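You operate a simulated robot arm through the tools that you are given. There is no shell and no other tool.

Carry out the task below with a simulated robot arm. There is one attempt and no reset: what you move stays moved.

Task
Switch the monitor on, push the keyboard back, wake the screen and tilt the glare away.
Fine: the mouse goes on its pad, which wakes the screen; the monitor tips forward and stays on.

Only the result counts: the job must be done as asked and must still hold three seconds after the hand-in. Knocking over, shifting, dropping, spilling or breaking anything else fails it.

Robot
A 7-joint arm with a two-finger parallel gripper, fixed in place. Base frame: the origin is on the floor under the middle of its stand, x ahead of it, y to its left, z up; the work surface is at about z = 75. Lengths are in cm, angles in degrees, forces in N, time in s.
With the tool pointing down near the work surface it reaches from about 20 to 68 cm from the base axis. Its first joint turns from -66.0 to 66.0 degrees. Payload 2.4 kg.
The tool frame sits at the grasp point between the pads (the TCP): z along the fingers, y along the line on which they close. The tips reach 3 cm beyond it. The gripper opens to 9.4 cm. The fingers are 2.8 cm wide and 1 cm thick; the gripper's body (5 by 9.6 cm) begins 5.5 cm behind the TCP.
Orientation is that of the tool frame in the base frame, as a unit quaternion [x, y, z, w]. With the fingers straight down and closing along the base's y, the tool's x points along the base's -x, its y along +y and its z along -z.

Tools
- The arm moves only by the tool drive_tool. Its argument "increments" is a list of rows, each a list of 6 numbers: the shift along the tool's x, y, z in cm, then the turn, a rotation vector about the tool's x, y, z in rad. In form: [[tx, ty, tz, wx, wy, wz], ...]. A call has 1 to 20 rows; each row is the pose to reach, as a shift and turn from the pose commanded when the call began, along the tool's axes at that moment. "fingers" is the closure in counts, from 0 (fully open) to 255 (shut), set as the call begins (left out, the last holds). Rows are played at 5 a second. More than 5 cm and 8.6 degrees between two rows, or a gripper value outside its range, and nothing of the call is played. A pose out of reach is approached as far as the arm can. The call stops where the force on the tool passes 80 N (or 10 N more than at its start, if that is more) or the arm is blocked; 0.2 s more then pass. Each finger travels about 15.3 cm/s and halts on what it meets, pressing with about 33 N; the grip force reading is that of the motor and also rises with nothing between the fingers. The clock runs only during rows and for 0.2 s after the last one: add rows that repeat a pose to give the fingers time. The reply holds the time, the measured pose of the TCP, the force on the tool along the base axes, the opening and the grip force, in the units named above and with some noise, with the torque about the TCP (base axes, N m) and any sound that the robot's microphone picked up.
- Cameras (640 x 400 px; columns grow to the right, rows downward): "scene" is fixed at [4.58, 49.14, 143.13]; the picture's right is [-0.60, -0.80, 0.00], its down [-0.55, 0.41, -0.73] and it looks along [0.59, -0.44, -0.68] (base axes); focal length 267 px, centre (320, 200). "wrist" rides on the gripper at [7.6, 1.4, -10.2] in the tool frame; the picture's right is [-0.18, 0.98, 0.00], its down [-0.75, -0.14, -0.64] and it looks along [-0.63, -0.12, 0.77] (tool axes); focal length 243 px, centre (320, 200). There is no depth. A picture from a camera that has moved, and an enlarged one, comes with that camera's place and axes in the base frame and with its lens.
- capture(camera): a new picture of that camera. The clock stands still meanwhile.
- close_up(camera, box): a new picture of the part [left, top, right, bottom] of that camera's present view, enlarged. The clock stands still meanwhile.
- sign_off(): hands the job in; it is judged then, once.

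Places have to be worked out from the pictures, the camera data and where the tool is seen. Open the gripper and draw the arm clear of the work before you hand the job in, unless the task says otherwise.

The tools are called after "Emit:" as a command line: name --pt "numbers of a row" for each row, then --argument value for the rest, lists and objects as JSON in quotes. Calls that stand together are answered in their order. drive_tool: Moves the arm, as the interface text tells. Its arguments: {"type":"object","properties":{"increments":{"type":"array"},"fingers":{"type":"number"}},"required":["increments"]} The other tools are called the same way: capture (camera) takes a picture; close_up (camera, box) takes an enlarged picture of a part of a camera's view; sign_off () hands the job in.

At the start:

```text
t: 0.0
eef_pos: [34.54, 6.56, 102.21]
ee_rot: [0.0, 1.0, -0.001, 0.001]
force: [-0.4, 0.1, -0.5]
wrist_torque: [0.0, -0.01, 0.0]
opening: 9.39
finger_force: 0.0
```

scene: 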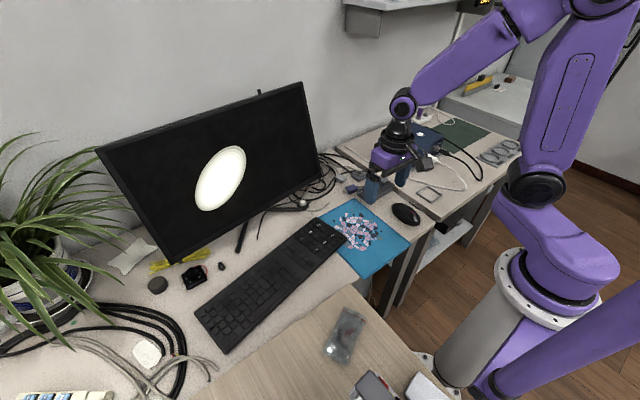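
wrist: 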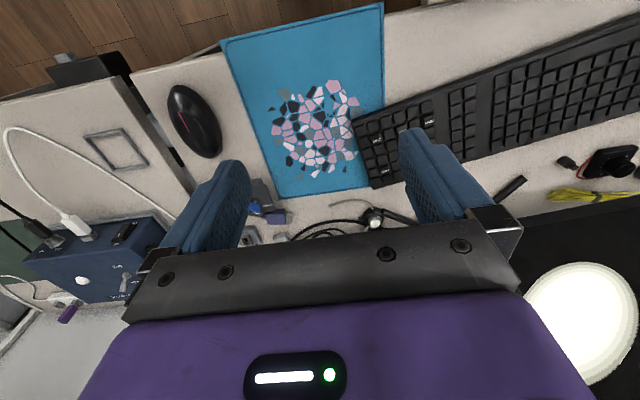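

I start by looking more closely at the monitor, keyboard and mouse areas to work out where things are.

Emit:
close_up --camera "scene" --box '[90, 70, 350, 270]'

Emit:
close_up --camera "scene" --box '[180, 180, 440, 380]'

Emit:
close_up --camera "scene" --box '[300, 60, 560, 260]'

```text
2.00 times, centred on (220, 170) of scene
camera zoom: at [4.58, 49.14, 143.13], right [-0.6, -0.8, 0.0], down [-0.55, 0.41, -0.73], along [0.59, -0.44, -0.68], focal length 533 px, centre (520, 260)
```

zoom: 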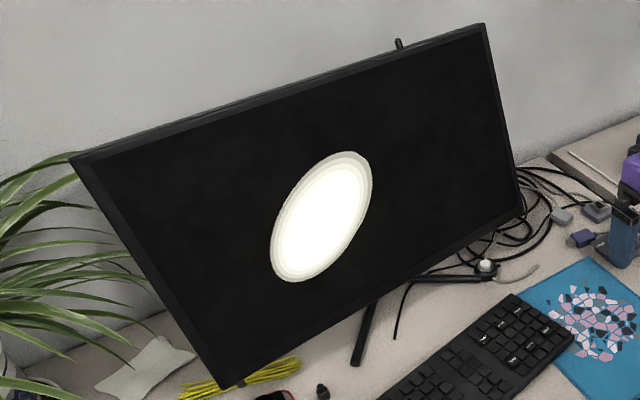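

```text
2.00 times, centred on (310, 280) of scene
camera zoom: at [4.58, 49.14, 143.13], right [-0.6, -0.8, 0.0], down [-0.55, 0.41, -0.73], along [0.59, -0.44, -0.68], focal length 533 px, centre (340, 40)
```

zoom: 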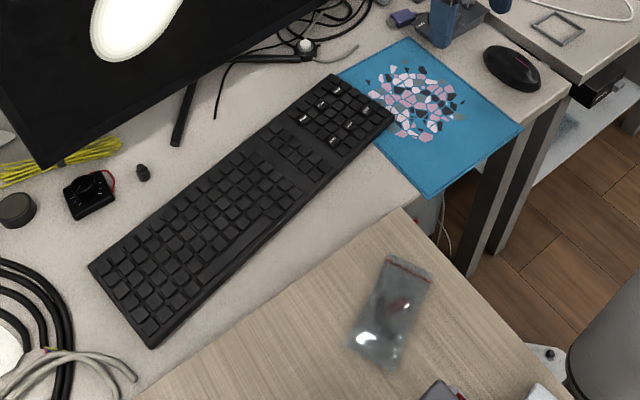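

```text
2.00 times, centred on (430, 160) of scene
camera zoom: at [4.58, 49.14, 143.13], right [-0.6, -0.8, 0.0], down [-0.55, 0.41, -0.73], along [0.59, -0.44, -0.68], focal length 533 px, centre (100, 280)
```

zoom: 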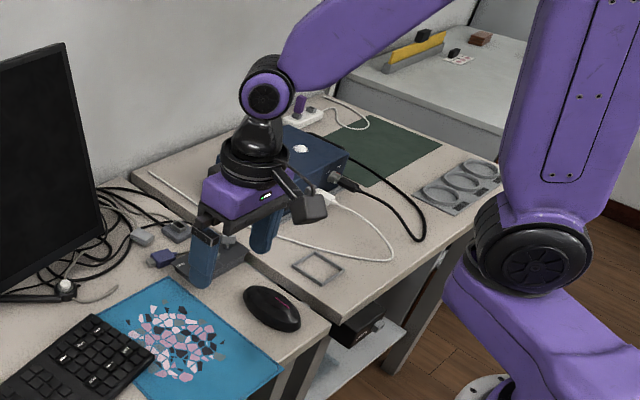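

I look closer for the monitor's power button: the white knob by the stand's foot, the stub above the top edge, and the bezel.

Emit:
close_up --camera "scene" --box '[235, 160, 355, 235]'

Emit:
close_up --camera "scene" --box '[240, 75, 340, 137]'

Emit:
close_up --camera "scene" --box '[140, 230, 260, 305]'

Emit:
close_up --camera "wrist" --box '[240, 160, 420, 260]'

```text
5.33 times, centred on (295, 198) of scene
camera zoom: at [4.58, 49.14, 143.13], right [-0.6, -0.8, 0.0], down [-0.55, 0.41, -0.73], along [0.59, -0.44, -0.68], focal length 1422 px, centre (453, 213)
```

zoom: 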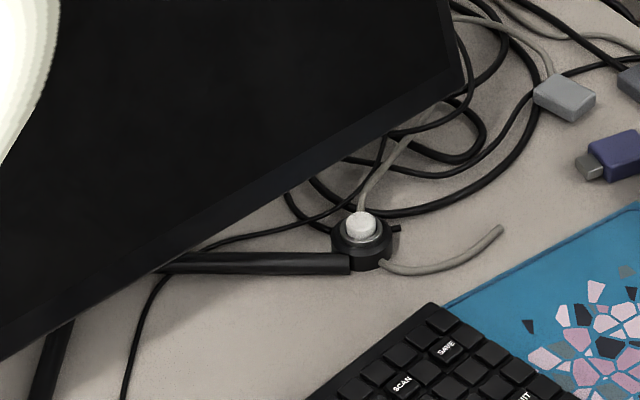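

```text
6.40 times, centred on (290, 106) of scene
camera zoom: at [4.58, 49.14, 143.13], right [-0.6, -0.8, 0.0], down [-0.55, 0.41, -0.73], along [0.59, -0.44, -0.68], focal length 1707 px, centre (512, 802)
```

zoom: 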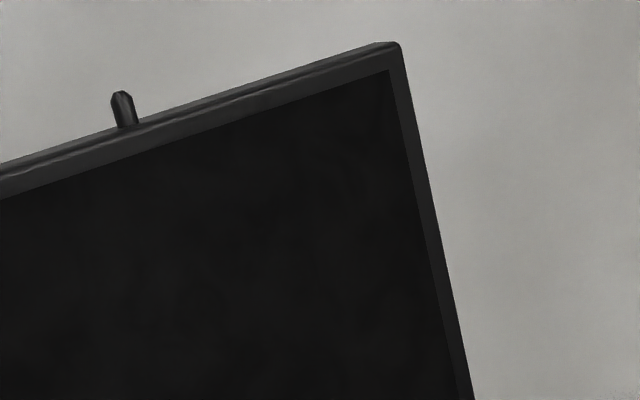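

```text
5.33 times, centred on (200, 268) of scene
camera zoom: at [4.58, 49.14, 143.13], right [-0.6, -0.8, 0.0], down [-0.55, 0.41, -0.73], along [0.59, -0.44, -0.68], focal length 1422 px, centre (960, -160)
```

zoom: 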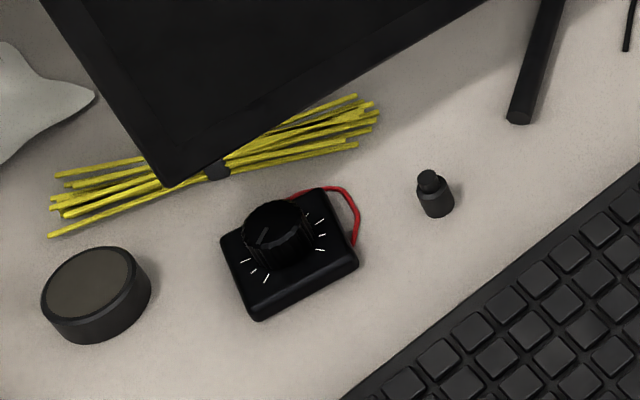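

```text
3.56 times, centred on (330, 210) of wrist
camera zoom: at [27.04, 8.1, 112.32], right [0.18, 0.98, 0.0], down [0.75, -0.14, 0.64], along [0.63, -0.12, -0.77], focal length 863 px, centre (284, 164)
```

zoom: 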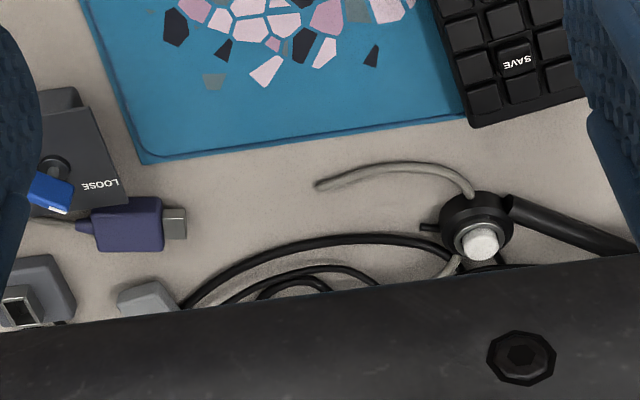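

The white button at the tip of the stand's right foot (about x 63, y 12.6, z 78) is one candidate for the monitor switch. I'll move the wrist camera left and slightly up to see the monitor from the front and triangulate it.

Emit:
drive_tool --pt "1 4 -1 0 0 0" --pt "2 8 -2 0 0 0" --pt "3 12 -3 0 0 0" --pt "4 16 -4 0 0 0" --pt "5 20 -5 0 0 0" --pt "5 23 -5 0 0 0" --pt "5 23 -5 0 0 0" --fingers 0

Emit:
capture --camera "wrist"

Emit:
capture --camera "scene"

```text
t: 1.6
eef_pos: [29.6, 29.78, 107.16]
ee_rot: [0.0, 1.0, 0.0, 0.0]
force: [0.4, -0.2, -0.3]
wrist_torque: [0.0, 0.03, 0.02]
opening: 9.39
finger_force: 0.0
```

```text
taken
camera wrist: at [22.05, 31.21, 117.31], right [0.18, 0.98, 0.0], down [0.75, -0.14, 0.64], along [0.63, -0.12, -0.77], focal length 243 px, centre (320, 200)
```

wrist: 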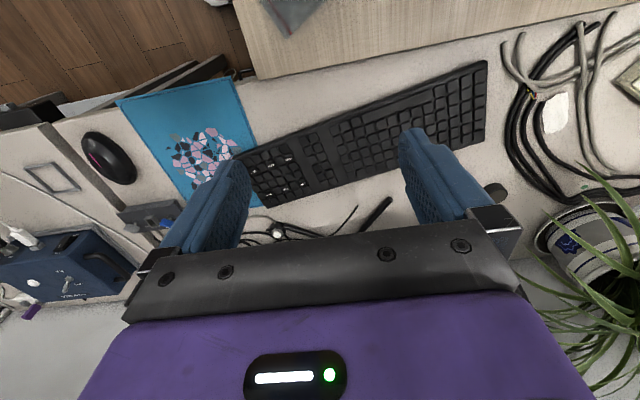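

```text
taken
```

scene: 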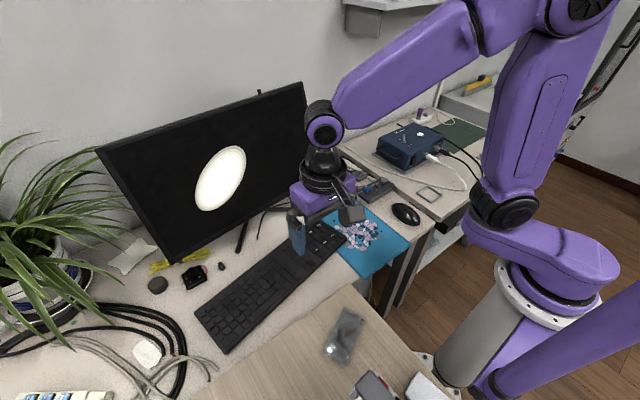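

The gripper hides the forward view, so I pitch the tool forward about 40° (negative turn about tool y) to let the wrist camera look level at the monitor.

Emit:
drive_tool --pt "0 0 1 0 -0.14 0" --pt "0 0 2 0 -0.28 0" --pt "0 0 3 0 -0.42 0" --pt "0 0 4 0 -0.56 0" --pt "0 0 5 0 -0.7 0" --pt "0 0 5 0 -0.7 0"

Emit:
capture --camera "wrist"

```text
t: 3.0
eef_pos: [29.52, 29.66, 102.12]
ee_rot: [-0.001, 0.939, 0.0, 0.343]
force: [0.2, -0.2, 0.7]
wrist_torque: [-0.03, -0.01, 0.04]
opening: 9.41
finger_force: 0.0
```

```text
taken
camera wrist: at [17.2, 31.06, 105.02], right [0.14, 0.98, 0.12], down [0.16, -0.14, 0.98], along [0.98, -0.12, -0.18], focal length 243 px, centre (320, 200)
```

wrist: 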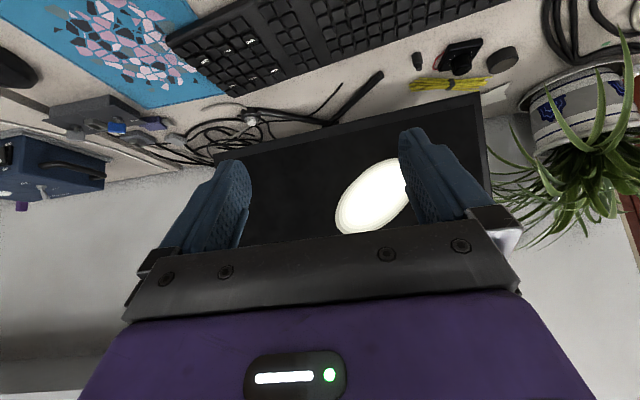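

The two views put the monitor's bottom corners near (59.7, 56, 83) and (66.7, 2, 82), with it leaning back about 16°. I zoom into the details now: the underside and bezel, the foot with the white button, the "LOOSE" item and the knob box.

Emit:
close_up --camera "wrist" --box '[190, 80, 350, 180]'

Emit:
close_up --camera "wrist" --box '[380, 20, 540, 120]'

Emit:
close_up --camera "wrist" --box '[40, 80, 200, 180]'

Emit:
close_up --camera "scene" --box '[310, 120, 470, 220]'

```text
4.00 times, centred on (270, 130) of wrist
camera zoom: at [17.2, 31.06, 105.02], right [0.14, 0.98, 0.12], down [0.16, -0.14, 0.98], along [0.98, -0.12, -0.18], focal length 970 px, centre (520, 480)
```

zoom: 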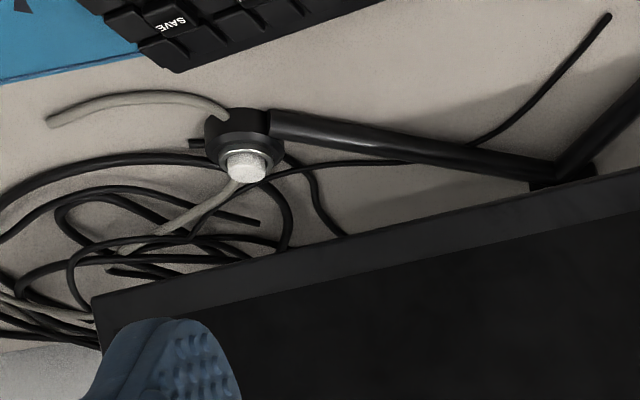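

```text
4.00 times, centred on (460, 70) of wrist
camera zoom: at [17.2, 31.06, 105.02], right [0.14, 0.98, 0.12], down [0.16, -0.14, 0.98], along [0.98, -0.12, -0.18], focal length 970 px, centre (-240, 720)
```

zoom: 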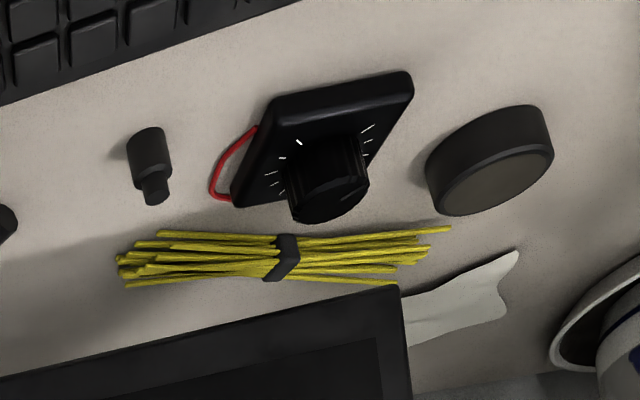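

```text
4.00 times, centred on (120, 130) of wrist
camera zoom: at [17.2, 31.06, 105.02], right [0.14, 0.98, 0.12], down [0.16, -0.14, 0.98], along [0.98, -0.12, -0.18], focal length 970 px, centre (1120, 480)
```

zoom: 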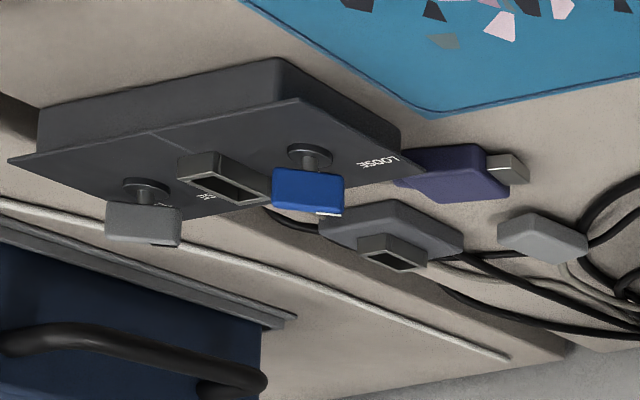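

```text
4.00 times, centred on (390, 170) of scene
camera zoom: at [4.58, 49.14, 143.13], right [-0.6, -0.8, 0.0], down [-0.55, 0.41, -0.73], along [0.59, -0.44, -0.68], focal length 1067 px, centre (40, 320)
```

zoom: 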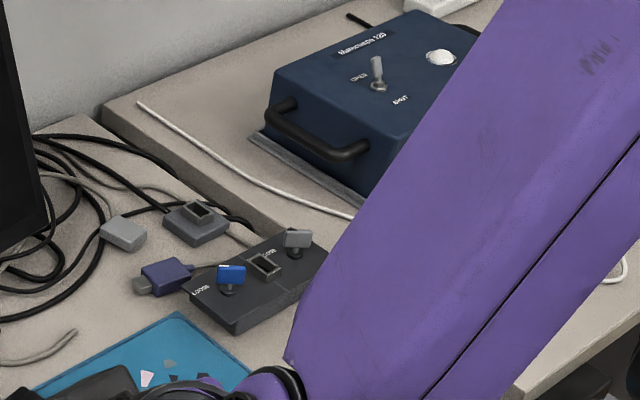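

The other items (toggle box, key box, knob box, puck) look unrelated; the white button sits in a housing on the end of the monitor's own foot. Before pressing it, I lower the camera about 14 cm to check the monitor's underside and bezel for any other button.

Emit:
drive_tool --pt "2.25 0 2.68 0 0 0" --pt "4.5 0 5.36 0 0 0" --pt "6.75 0 8.0 0 0 0" --pt "9 0 10.7 0 0 0" --pt "9 0 10.7 0 0 0"

Emit:
capture --camera "wrist"

Emit:
close_up --camera "wrist" --box '[200, 120, 360, 220]'

Emit:
close_up --camera "wrist" --box '[340, 80, 500, 180]'

```text
t: 4.2
eef_pos: [29.48, 29.77, 88.07]
ee_rot: [0.001, 0.939, -0.001, 0.343]
force: [-0.9, 0.1, -0.6]
wrist_torque: [0.0, 0.01, -0.02]
opening: 9.4
finger_force: 0.2
```

```text
taken
camera wrist: at [17.22, 31.15, 91.01], right [0.14, 0.98, 0.12], down [0.16, -0.14, 0.98], along [0.98, -0.12, -0.18], focal length 243 px, centre (320, 200)
```

wrist: 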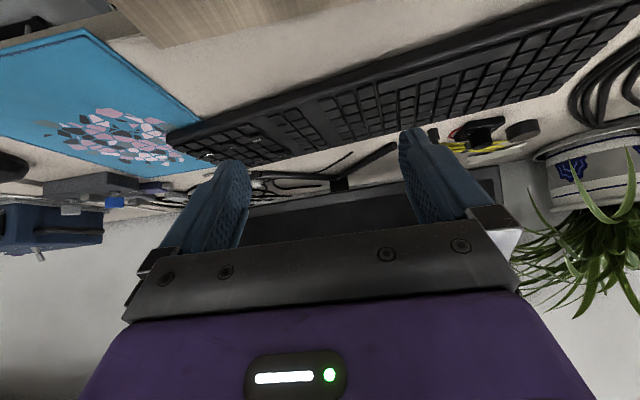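

```text
4.00 times, centred on (280, 170) of wrist
camera zoom: at [17.22, 31.15, 91.01], right [0.14, 0.98, 0.12], down [0.16, -0.14, 0.98], along [0.98, -0.12, -0.18], focal length 970 px, centre (480, 320)
```

zoom: 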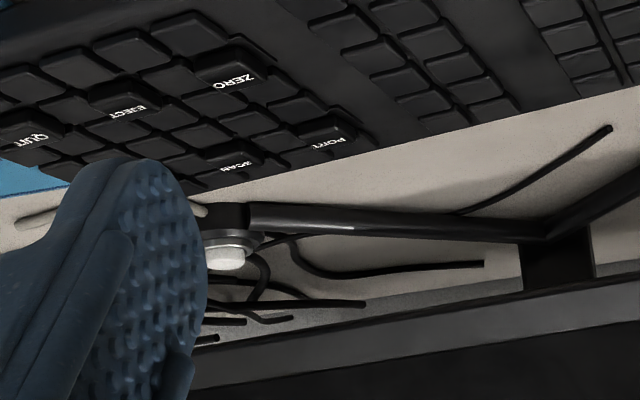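

```text
4.00 times, centred on (420, 130) of wrist
camera zoom: at [17.22, 31.15, 91.01], right [0.14, 0.98, 0.12], down [0.16, -0.14, 0.98], along [0.98, -0.12, -0.18], focal length 970 px, centre (-80, 480)
```

zoom: 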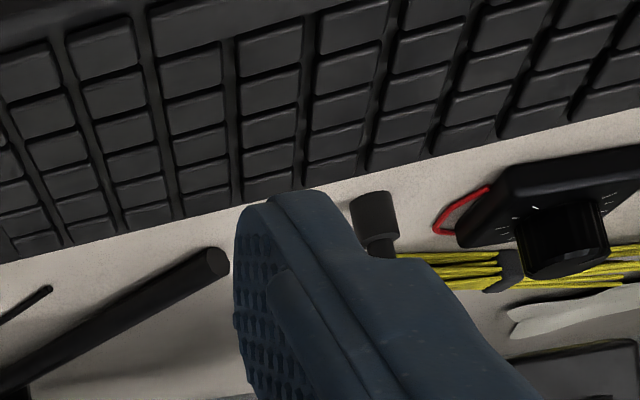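

No button shows on the bezel or its underside, so the white cap on the foot (about 63.5, 12.5, top z≈78) is the power button. I close the fingers and move the pitched tool to a standoff in front of and above it.

Emit:
drive_tool --pt "-2.79 -2.47 1.23 0 0 0" --pt "-5.59 -4.94 2.46 0 0 0" --pt "-8.38 -7.41 3.69 0 0 0" --pt "-11.17 -9.89 4.92 0 0 0" --pt "-13.96 -12.36 6.15 0 0 0" --pt "-16.76 -14.83 7.38 0 0 0" --pt "-19.55 -17.3 8.61 0 0 0" --pt "-19.55 -17.3 8.61 0 0 0" --fingers 255

Emit:
capture --camera "wrist"

Emit:
close_up --camera "scene" --box '[235, 140, 395, 240]'

```text
t: 6.0
eef_pos: [50.04, 12.42, 94.2]
ee_rot: [0.0, 0.939, 0.0, 0.343]
force: [0.0, -0.2, 0.5]
wrist_torque: [-0.03, -0.04, 0.02]
opening: 0.0
finger_force: 33.0
```

```text
taken
camera wrist: at [37.75, 13.8, 97.14], right [0.14, 0.98, 0.12], down [0.16, -0.14, 0.98], along [0.98, -0.12, -0.18], focal length 243 px, centre (320, 200)
```

wrist: 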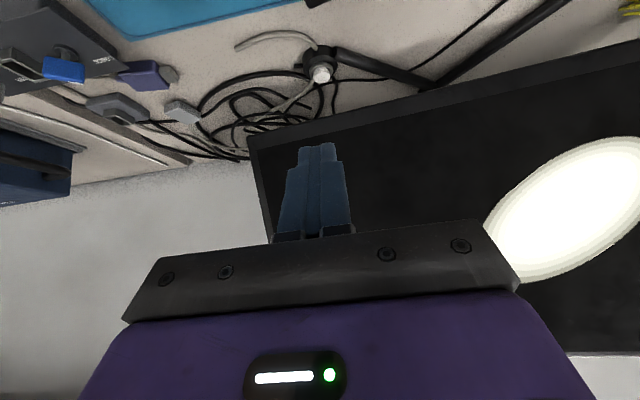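

```text
4.00 times, centred on (315, 190) of scene
camera zoom: at [4.58, 49.14, 143.13], right [-0.6, -0.8, 0.0], down [-0.55, 0.41, -0.73], along [0.59, -0.44, -0.68], focal length 1067 px, centre (340, 240)
```

zoom: 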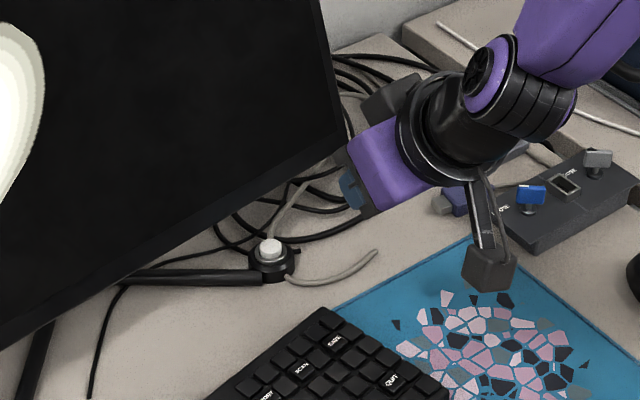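

The button is visible in the wrist view just left-above the fingertips; I zoom on it for a finer fix.

Emit:
close_up --camera "wrist" --box '[240, 20, 400, 120]'

Emit:
close_up --camera "scene" --box '[270, 175, 350, 225]'

```text
4.00 times, centred on (320, 70) of wrist
camera zoom: at [37.75, 13.8, 97.14], right [0.14, 0.98, 0.12], down [0.16, -0.14, 0.98], along [0.98, -0.12, -0.18], focal length 970 px, centre (320, 720)
```

zoom: 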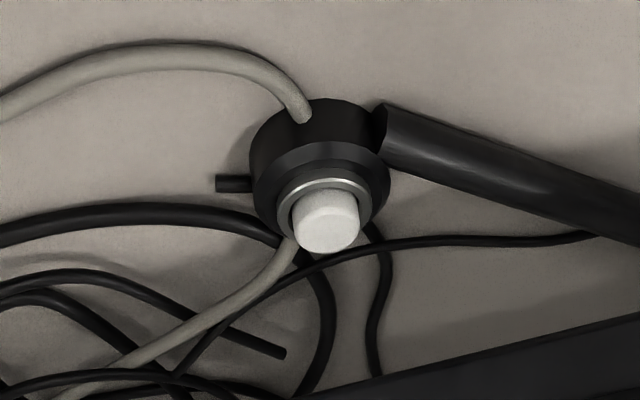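

```text
8.00 times, centred on (310, 200) of scene
camera zoom: at [4.58, 49.14, 143.13], right [-0.6, -0.8, 0.0], down [-0.55, 0.41, -0.73], along [0.59, -0.44, -0.68], focal length 2133 px, centre (400, 200)
```

zoom: 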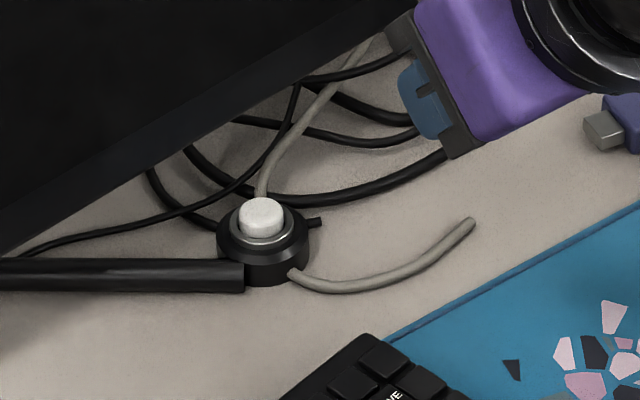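

Triangulating again gives the cap top at about (63.6, 12.6, 78.1), and the fingertip's lower edge is 0.9 ahead of and 3.2 below the TCP. I go to a standoff 5 cm back along the tool axis, staying clear of the monitor's lower edge.

Emit:
drive_tool --pt "-0.3 0.05 3.2 0 0 0" --pt "-0.6 0.1 6.4 0 0 0" --pt "-0.9 0.15 9.6 0 0 0" --pt "-1.18 0.18 12.89 0 0 0" --pt "-1.18 0.18 12.89 0 0 0"

Emit:
close_up --camera "wrist" --box '[220, 20, 420, 145]'

Emit:
close_up --camera "scene" --box '[250, 160, 350, 222]'

```text
t: 7.2
eef_pos: [59.4, 12.64, 84.9]
ee_rot: [0.0, 0.939, 0.0, 0.343]
force: [0.1, 0.0, -0.1]
wrist_torque: [0.01, -0.01, 0.02]
opening: 0.02
finger_force: 32.8
```

```text
3.20 times, centred on (320, 82) of wrist
camera zoom: at [46.97, 14.0, 87.9], right [0.14, 0.98, 0.12], down [0.16, -0.14, 0.98], along [0.98, -0.12, -0.18], focal length 776 px, centre (320, 576)
```

zoom: 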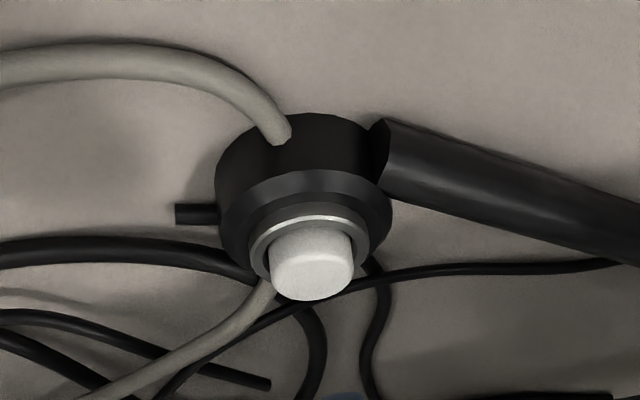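

```text
6.40 times, centred on (300, 191) of scene
camera zoom: at [4.58, 49.14, 143.13], right [-0.6, -0.8, 0.0], down [-0.55, 0.41, -0.73], along [0.59, -0.44, -0.68], focal length 1707 px, centre (448, 258)
```

zoom: 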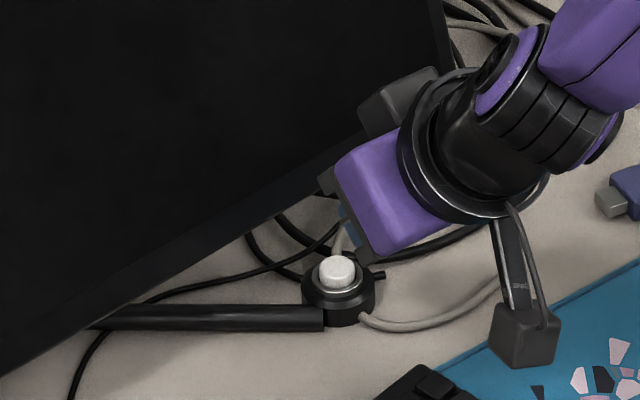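

The cap at (63.4, 12.6, 78.1) is confirmed. I advance 4 cm along the tool axis to just short of contact and check.

Emit:
drive_tool --pt "0 0 2 0 0 0" --pt "0 0 3.2 0 0 0" --pt "0 0 4.0 0 0 0" --pt "0 0 4.0 0 0 0"

Emit:
close_up --camera "wrist" --box '[220, 60, 420, 185]'

Emit:
close_up --camera "scene" --box '[250, 160, 350, 222]'

```text
t: 8.2
eef_pos: [62.05, 12.63, 82.0]
ee_rot: [0.0, 0.939, 0.0, 0.343]
force: [0.2, 0.2, 0.5]
wrist_torque: [-0.01, 0.03, -0.04]
opening: 0.0
finger_force: 33.1
```

```text
3.20 times, centred on (320, 122) of wrist
camera zoom: at [49.57, 14.0, 84.84], right [0.14, 0.98, 0.12], down [0.16, -0.14, 0.98], along [0.98, -0.12, -0.18], focal length 776 px, centre (320, 448)
```

zoom: 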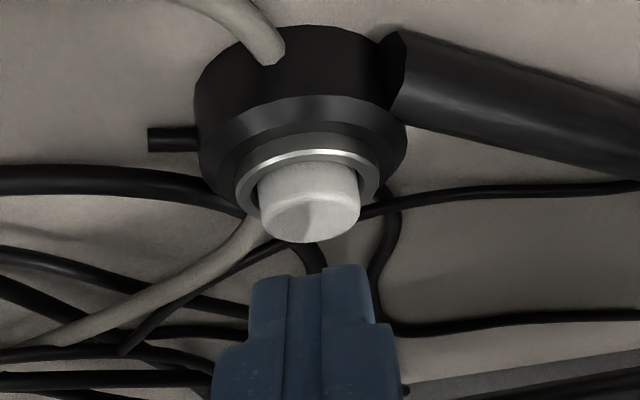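

```text
6.40 times, centred on (300, 191) of scene
camera zoom: at [4.58, 49.14, 143.13], right [-0.6, -0.8, 0.0], down [-0.55, 0.41, -0.73], along [0.59, -0.44, -0.68], focal length 1707 px, centre (448, 258)
```

zoom: 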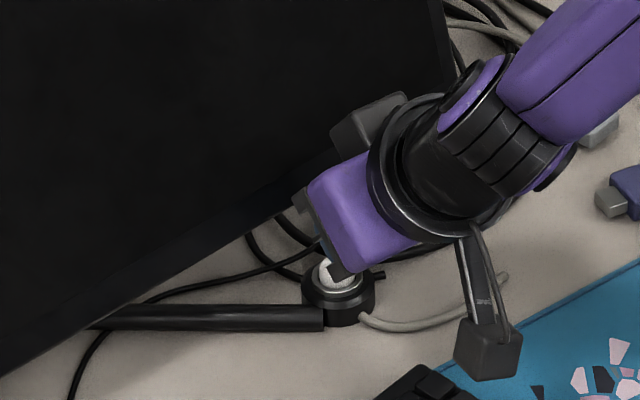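

The tip is about 0.7 cm above the cap and centred on it. I press straight down in small steps, watching force and sound.

Emit:
drive_tool --pt "-0.04 0 0.42 0 0 0" --pt "0.09 0 0.58 0 0 0" --pt "0.22 0 0.73 0 0 0" --pt "0.35 0 0.88 0 0 0"

Emit:
close_up --camera "wrist" --box '[220, 60, 420, 185]'

Emit:
capture --camera "scene"

```text
t: 9.2
eef_pos: [62.21, 12.56, 81.09]
ee_rot: [0.0, 0.94, 0.0, 0.342]
force: [-0.1, -1.2, -0.4]
wrist_torque: [-0.03, 0.01, 0.0]
opening: 0.0
finger_force: 33.0
```

```text
3.20 times, centred on (320, 122) of wrist
camera zoom: at [49.81, 13.96, 83.94], right [0.14, 0.98, 0.12], down [0.16, -0.14, 0.98], along [0.98, -0.12, -0.18], focal length 776 px, centre (320, 448)
```

zoom: 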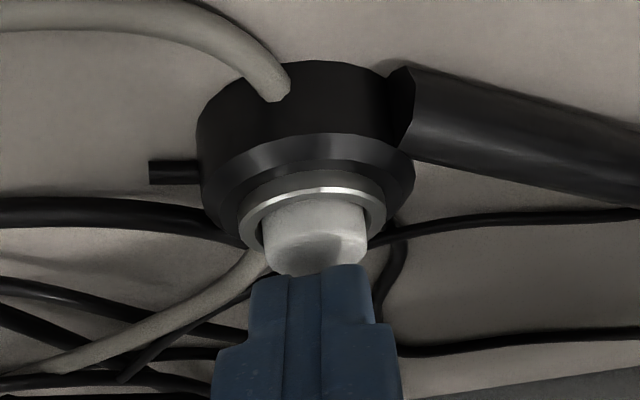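

```text
taken
```

scene: 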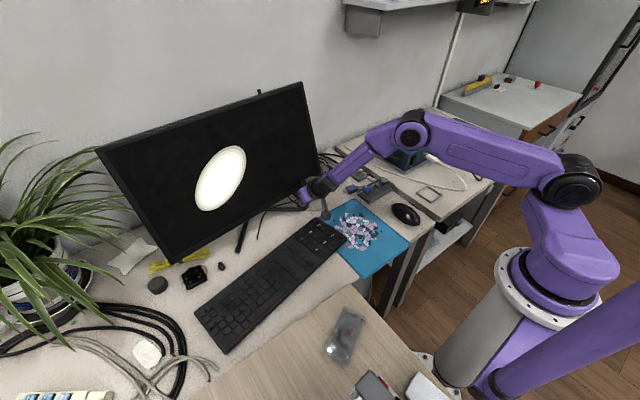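

No contact force yet and the cap hasn't moved; I keep lowering in 1.5 mm steps.

Emit:
drive_tool --pt "0.1 0 0.11 0 0 0" --pt "0.19 0 0.23 0 0 0" --pt "0.29 0 0.34 0 0 0"

Emit:
close_up --camera "wrist" --box '[220, 60, 420, 185]'

```text
t: 10.0
eef_pos: [62.19, 12.53, 80.67]
ee_rot: [0.0, 0.939, 0.0, 0.343]
force: [0.5, 0.4, 1.1]
wrist_torque: [-0.03, -0.04, 0.0]
opening: 0.01
finger_force: 33.1
```

```text
3.20 times, centred on (320, 122) of wrist
camera zoom: at [49.81, 13.95, 83.56], right [0.14, 0.98, 0.12], down [0.16, -0.14, 0.98], along [0.98, -0.12, -0.18], focal length 776 px, centre (320, 448)
```

zoom: 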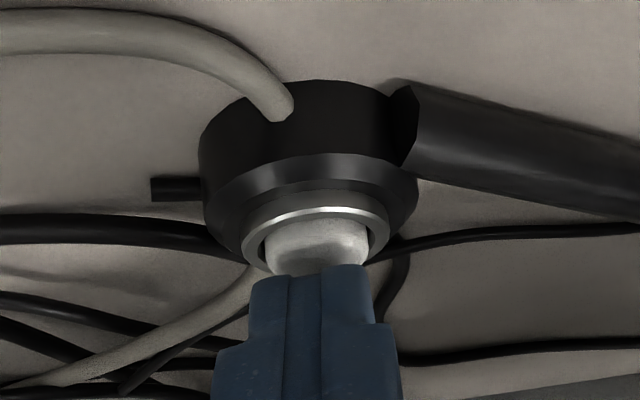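

Still only about 1 N. I continue down in small steps.

Emit:
drive_tool --pt "0.1 0 0.11 0 0 0" --pt "0.19 0 0.23 0 0 0"

Emit:
close_up --camera "wrist" --box '[220, 60, 420, 185]'

Emit:
close_up --camera "scene" --box '[270, 175, 350, 225]'

```text
t: 10.6
eef_pos: [62.24, 12.54, 80.43]
ee_rot: [-0.001, 0.939, 0.001, 0.343]
force: [-3.2, -1.6, 9.3]
wrist_torque: [-0.03, 0.03, 0.06]
opening: 0.02
finger_force: 33.1
heard: click
```

```text
3.20 times, centred on (320, 122) of wrist
camera zoom: at [49.83, 13.96, 83.33], right [0.14, 0.98, 0.12], down [0.16, -0.14, 0.98], along [0.98, -0.12, -0.18], focal length 776 px, centre (320, 448)
```

zoom: 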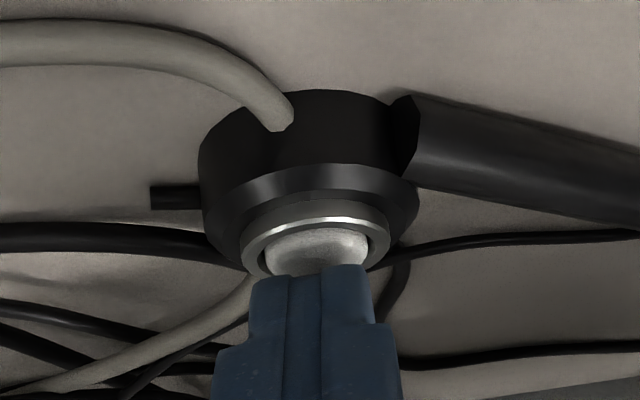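

```text
8.00 times, centred on (310, 200) of scene
camera zoom: at [4.55, 49.13, 143.14], right [-0.6, -0.8, 0.0], down [-0.55, 0.41, -0.73], along [0.59, -0.44, -0.68], focal length 2133 px, centre (400, 200)
```

zoom: 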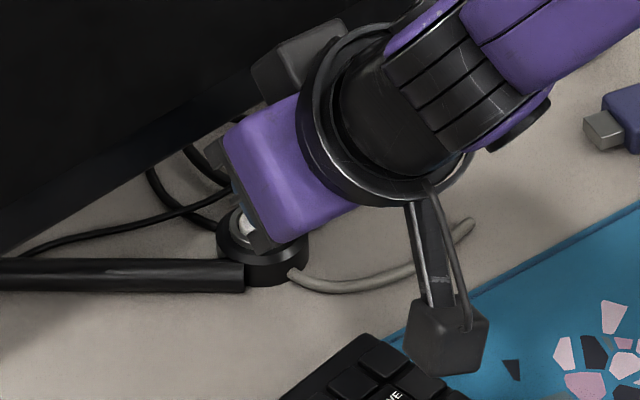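

A click was heard at about 9 N. I release straight up and back off along the tool axis, then see what the screen shows.

Emit:
drive_tool --pt "-0.64 0 -0.77 0 0 0" --pt "-0.9 0 -3.5 0 0 0" --pt "-0.9 0 -7 0 0 0" --pt "-1.5 0 -10 0 0 0" --pt "-1.5 0 -10 0 0 0"

Emit:
capture --camera "scene"

Emit:
capture --camera "wrist"

```text
t: 11.8
eef_pos: [56.89, 12.55, 89.06]
ee_rot: [0.001, 0.939, 0.0, 0.343]
force: [-1.2, -1.1, 0.3]
wrist_torque: [0.02, 0.03, 0.01]
opening: 0.01
finger_force: 33.0
```

```text
taken
```

scene: 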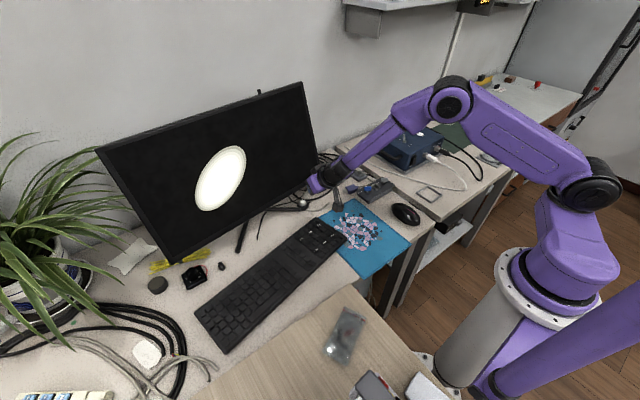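

```text
taken
camera wrist: at [44.51, 13.99, 91.9], right [0.14, 0.98, 0.12], down [0.16, -0.14, 0.98], along [0.98, -0.12, -0.18], focal length 243 px, centre (320, 200)
```

wrist: 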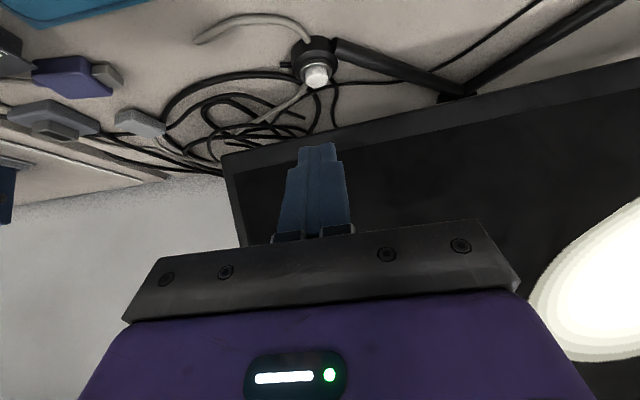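

I zoom into the screen and the button to look for any sign that the monitor is now powered (standby).

Emit:
close_up --camera "scene" --box '[90, 70, 350, 270]'

Emit:
close_up --camera "wrist" --box '[240, 20, 400, 120]'

Emit:
close_up --camera "scene" --box '[150, 200, 310, 300]'

```text
2.00 times, centred on (220, 170) of scene
camera zoom: at [4.58, 49.14, 143.13], right [-0.6, -0.8, 0.0], down [-0.55, 0.41, -0.73], along [0.59, -0.44, -0.68], focal length 533 px, centre (520, 260)
```

zoom: 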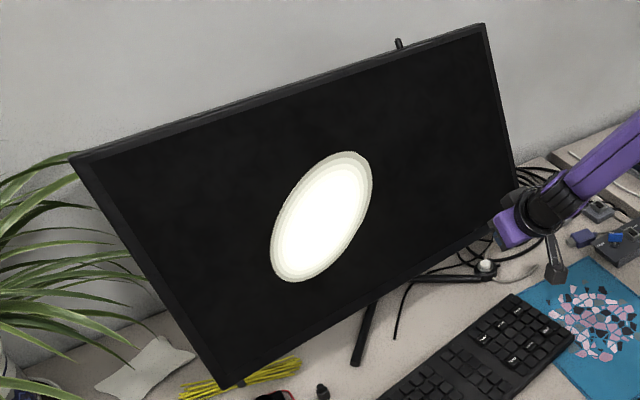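

```text
4.00 times, centred on (320, 70) of wrist
camera zoom: at [44.51, 13.99, 91.9], right [0.14, 0.98, 0.12], down [0.16, -0.14, 0.98], along [0.98, -0.12, -0.18], focal length 970 px, centre (320, 720)
```

zoom: 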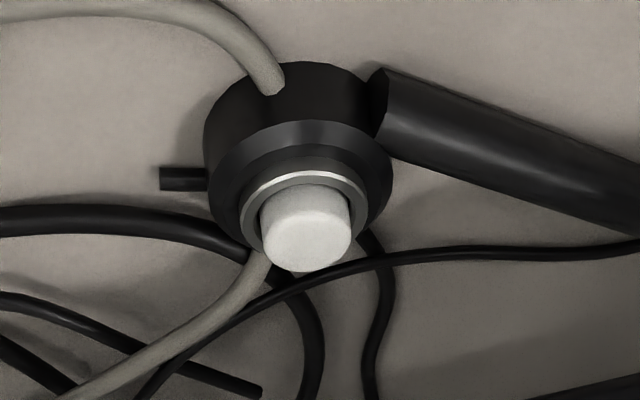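

```text
4.00 times, centred on (230, 250) of scene
camera zoom: at [4.58, 49.14, 143.13], right [-0.6, -0.8, 0.0], down [-0.55, 0.41, -0.73], along [0.59, -0.44, -0.68], focal length 1067 px, centre (680, 0)
```

zoom: 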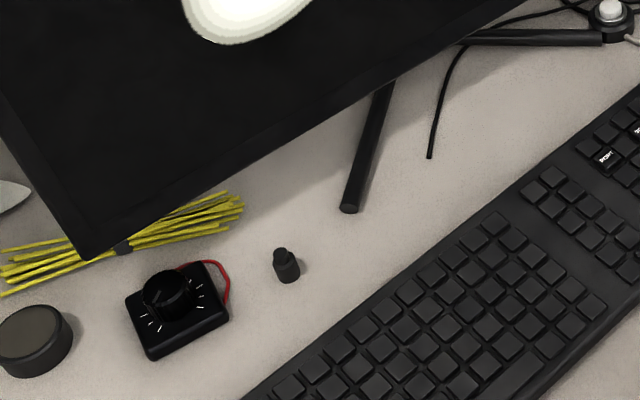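

The cap has sprung back after the click; the screen should wake once the mouse is on the pad. Next is the keyboard: its front edge runs from about (33.6, 53.5) to (41.3, 11.4), so I retreat and bring the tool back to vertical above its middle.

Emit:
drive_tool --pt "1.63 2.71 -2.5 0 0.1 0" --pt "3.27 5.43 -4.99 0 0.2 0" --pt "4.9 8.14 -7.49 0 0.3 0" --pt "6.54 10.86 -9.98 0 0.4 0" --pt "8.17 13.57 -12.48 0 0.5 0" --pt "9.81 16.29 -14.97 0 0.6 0" --pt "11.44 19 -17.47 0 0.7 0" --pt "11.44 19 -17.47 0 0.7 0" --fingers 0

Emit:
capture --camera "wrist"

Emit:
capture --camera "scene"

```text
t: 13.6
eef_pos: [36.81, 31.77, 94.9]
ee_rot: [0.0, 1.0, 0.0, -0.001]
force: [-0.2, -0.8, 1.3]
wrist_torque: [-0.01, 0.01, 0.01]
opening: 9.39
finger_force: 0.1
```

```text
taken
camera wrist: at [29.36, 33.12, 105.1], right [0.18, 0.98, 0.0], down [0.75, -0.14, 0.64], along [0.63, -0.12, -0.77], focal length 243 px, centre (320, 200)
```

wrist: 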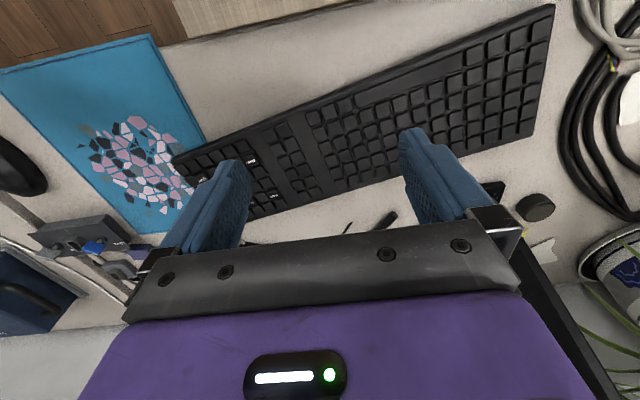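

```text
taken
```

scene: 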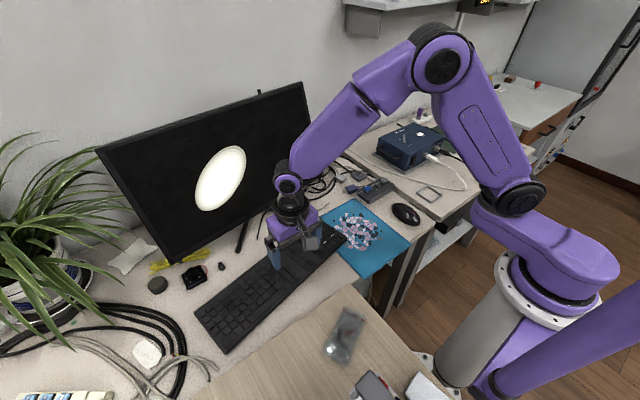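

The tool is vertical over the keyboard with fingers open. I turn it to match the keyboard's 10.7° skew and lower in front of the front edge's midpoint (38, 32.6), stopping at z≈86 to check.

Emit:
drive_tool --pt "0.8 0.1 2.5 0 0 -0.062" --pt "1.5 0.2 5 0 0 -0.125" --pt "1.9 0.25 9 0 0 -0.187" --pt "1.9 0.25 9 0 0 -0.187"

Emit:
capture --camera "wrist"

Emit:
close_up --camera "scene" --box '[190, 200, 390, 325]'

```text
t: 14.6
eef_pos: [35.03, 31.87, 85.97]
ee_rot: [-0.093, 0.996, 0.0, -0.001]
force: [0.7, -0.6, -0.5]
wrist_torque: [-0.02, 0.01, 0.0]
opening: 9.42
finger_force: 0.0
```

```text
taken
camera wrist: at [27.3, 31.83, 96.09], right [0.0, 1.0, 0.0], down [0.77, 0.0, 0.64], along [0.64, 0.0, -0.77], focal length 243 px, centre (320, 200)
```

wrist: 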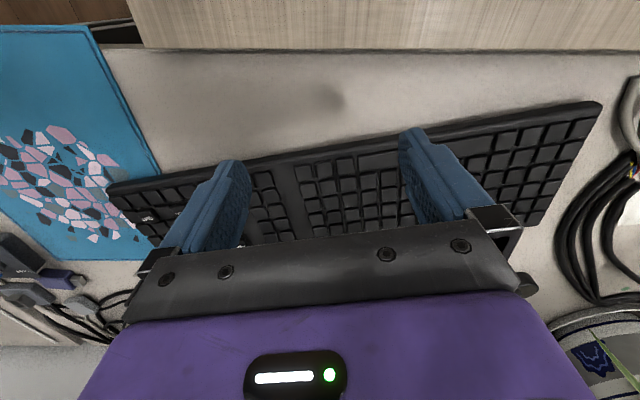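

```text
3.20 times, centred on (290, 262) of scene
camera zoom: at [4.58, 49.14, 143.13], right [-0.6, -0.8, 0.0], down [-0.55, 0.41, -0.73], along [0.59, -0.44, -0.68], focal length 853 px, centre (416, 0)
```

zoom: 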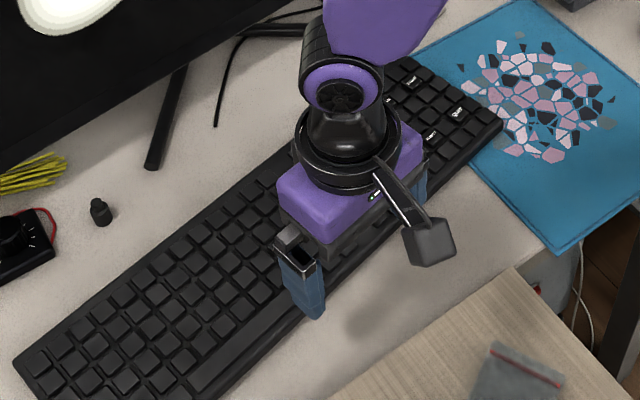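

The front edge is confirmed at x≈37.95 at y=32 with about 1.5 cm gap to the finger faces. I lower to put the tips about 0.8 cm above the desk.

Emit:
drive_tool --pt "0 0 3 0 0 0" --pt "0 0 5.5 0 0 0" --pt "0 0 7.1 0 0 0" --pt "0 0 7.1 0 0 0"

Emit:
capture --camera "wrist"

Emit:
close_up --camera "scene" --box '[190, 200, 390, 325]'

```text
t: 15.6
eef_pos: [34.94, 31.84, 78.84]
ee_rot: [-0.094, 0.996, 0.0, 0.0]
force: [0.4, 0.3, 0.5]
wrist_torque: [0.01, 0.01, 0.01]
opening: 9.39
finger_force: 0.0
```

```text
taken
camera wrist: at [27.26, 31.8, 88.99], right [0.0, 1.0, 0.0], down [0.77, 0.0, 0.64], along [0.64, 0.0, -0.77], focal length 243 px, centre (320, 200)
```

wrist: 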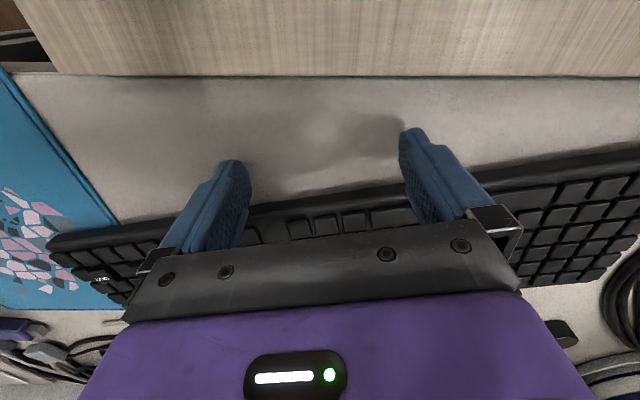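

```text
3.20 times, centred on (290, 262) of scene
camera zoom: at [4.58, 49.14, 143.13], right [-0.6, -0.8, 0.0], down [-0.55, 0.41, -0.73], along [0.59, -0.44, -0.68], focal length 853 px, centre (416, 0)
```

zoom: 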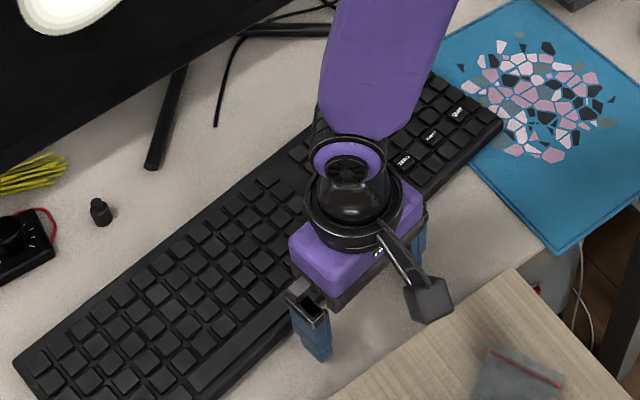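

Fingers stand squarely in front of the keyboard's front edge. I push slowly along the keyboard's normal (tool −x), first 3 cm to make contact and watch how it slides.

Emit:
drive_tool --pt "-0.5 0 0 0 0 0" --pt "-1.0 0 0 0 0 0" --pt "-1.4 0 0 0 0 0" --pt "-1.8 0 0 0 0 0" --pt "-2.2 0 0 0 0 0" --pt "-2.6 0 0 0 0 0" --pt "-3.0 0 0 0 0 0"

Emit:
capture --camera "scene"

Emit:
capture --camera "wrist"

```text
t: 17.2
eef_pos: [37.99, 32.35, 78.87]
ee_rot: [-0.093, 0.996, 0.0, 0.0]
force: [-4.9, -0.7, -1.0]
wrist_torque: [-0.06, 0.11, 0.24]
opening: 9.39
finger_force: 0.0
```

```text
taken
```

scene: 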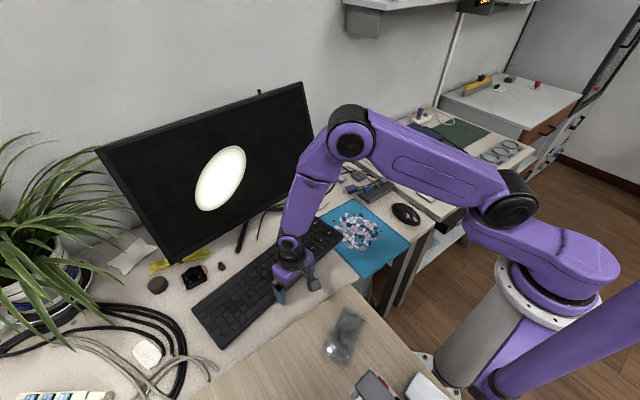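

```text
taken
camera wrist: at [30.21, 32.32, 89.03], right [0.0, 1.0, 0.0], down [0.77, 0.0, 0.64], along [0.64, 0.0, -0.77], focal length 243 px, centre (320, 200)
```

wrist: 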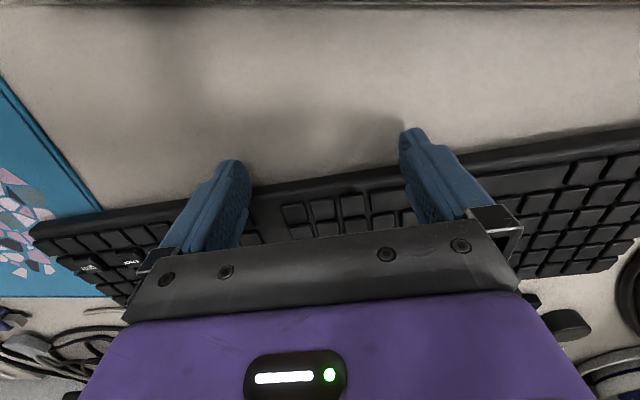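

The keyboard slides evenly at about 5 N. I push 2 cm more and check the clearance to the foot and button housing.

Emit:
drive_tool --pt "-0.4 0 0 0 0 0" --pt "-0.8 0 0 0 0 0" --pt "-1.2 0 0 0 0 0" --pt "-1.6 0 0 0 0 0" --pt "-2.0 0 0 0 0 0"

Emit:
close_up --camera "scene" --box '[170, 170, 370, 295]'

Emit:
capture --camera "wrist"

```text
t: 18.4
eef_pos: [39.88, 32.74, 78.78]
ee_rot: [-0.092, 0.996, 0.0, 0.001]
force: [-4.4, -1.3, 0.7]
wrist_torque: [0.07, 0.11, 0.23]
opening: 9.35
finger_force: 0.0
```

```text
3.20 times, centred on (270, 232) of scene
camera zoom: at [4.57, 49.14, 143.14], right [-0.6, -0.8, 0.0], down [-0.55, 0.41, -0.73], along [0.59, -0.44, -0.68], focal length 853 px, centre (480, 96)
```

zoom: 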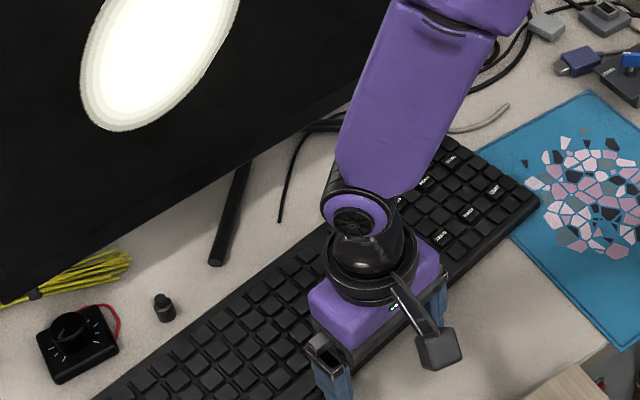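

```text
taken
camera wrist: at [32.21, 32.71, 89.06], right [0.0, 1.0, 0.0], down [0.77, 0.0, 0.64], along [0.64, 0.0, -0.77], focal length 243 px, centre (320, 200)
```

wrist: 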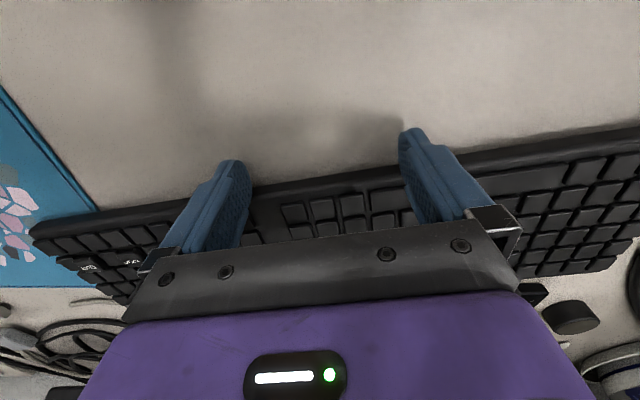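

The keyboard has gone back about 3.5 cm; the back-right corner is still about 3 cm from the button housing and the small stub behind has similar room. I push 1.3 cm more.

Emit:
drive_tool --pt "-0.35 0 0 0 0 0" --pt "-0.7 0 0 0 0 0" --pt "-1.0 0 0 0 0 0" --pt "-1.3 0 0 0 0 0"

Emit:
close_up --camera "scene" --box '[270, 170, 350, 220]'

Emit:
close_up --camera "scene" --box '[140, 220, 300, 320]'

```text
t: 19.4
eef_pos: [41.32, 32.95, 78.83]
ee_rot: [-0.093, 0.996, 0.0, 0.0]
force: [-4.4, -0.9, 2.4]
wrist_torque: [0.07, 0.12, 0.25]
opening: 9.4
finger_force: 0.0
```

```text
8.00 times, centred on (310, 195) of scene
camera zoom: at [4.57, 49.14, 143.14], right [-0.6, -0.8, 0.0], down [-0.55, 0.41, -0.73], along [0.59, -0.44, -0.68], focal length 2133 px, centre (400, 240)
```

zoom: 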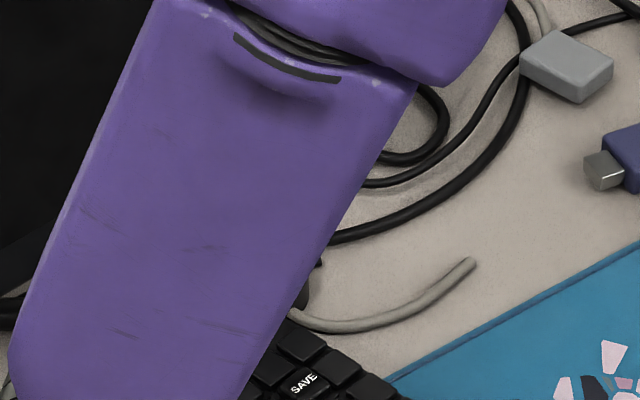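

```text
4.00 times, centred on (220, 270) of scene
camera zoom: at [4.57, 49.14, 143.14], right [-0.6, -0.8, 0.0], down [-0.55, 0.41, -0.73], along [0.59, -0.44, -0.68], focal length 1067 px, centre (720, -80)
```

zoom: 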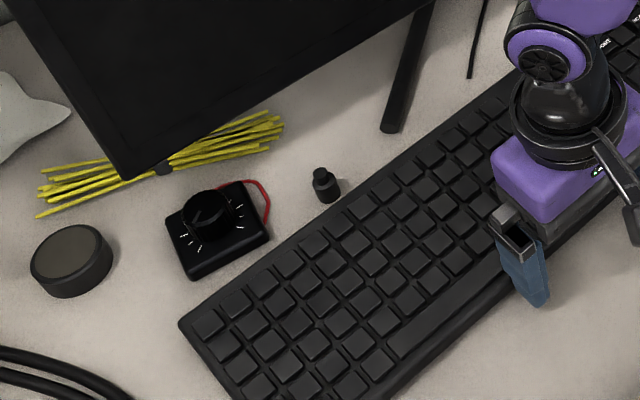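

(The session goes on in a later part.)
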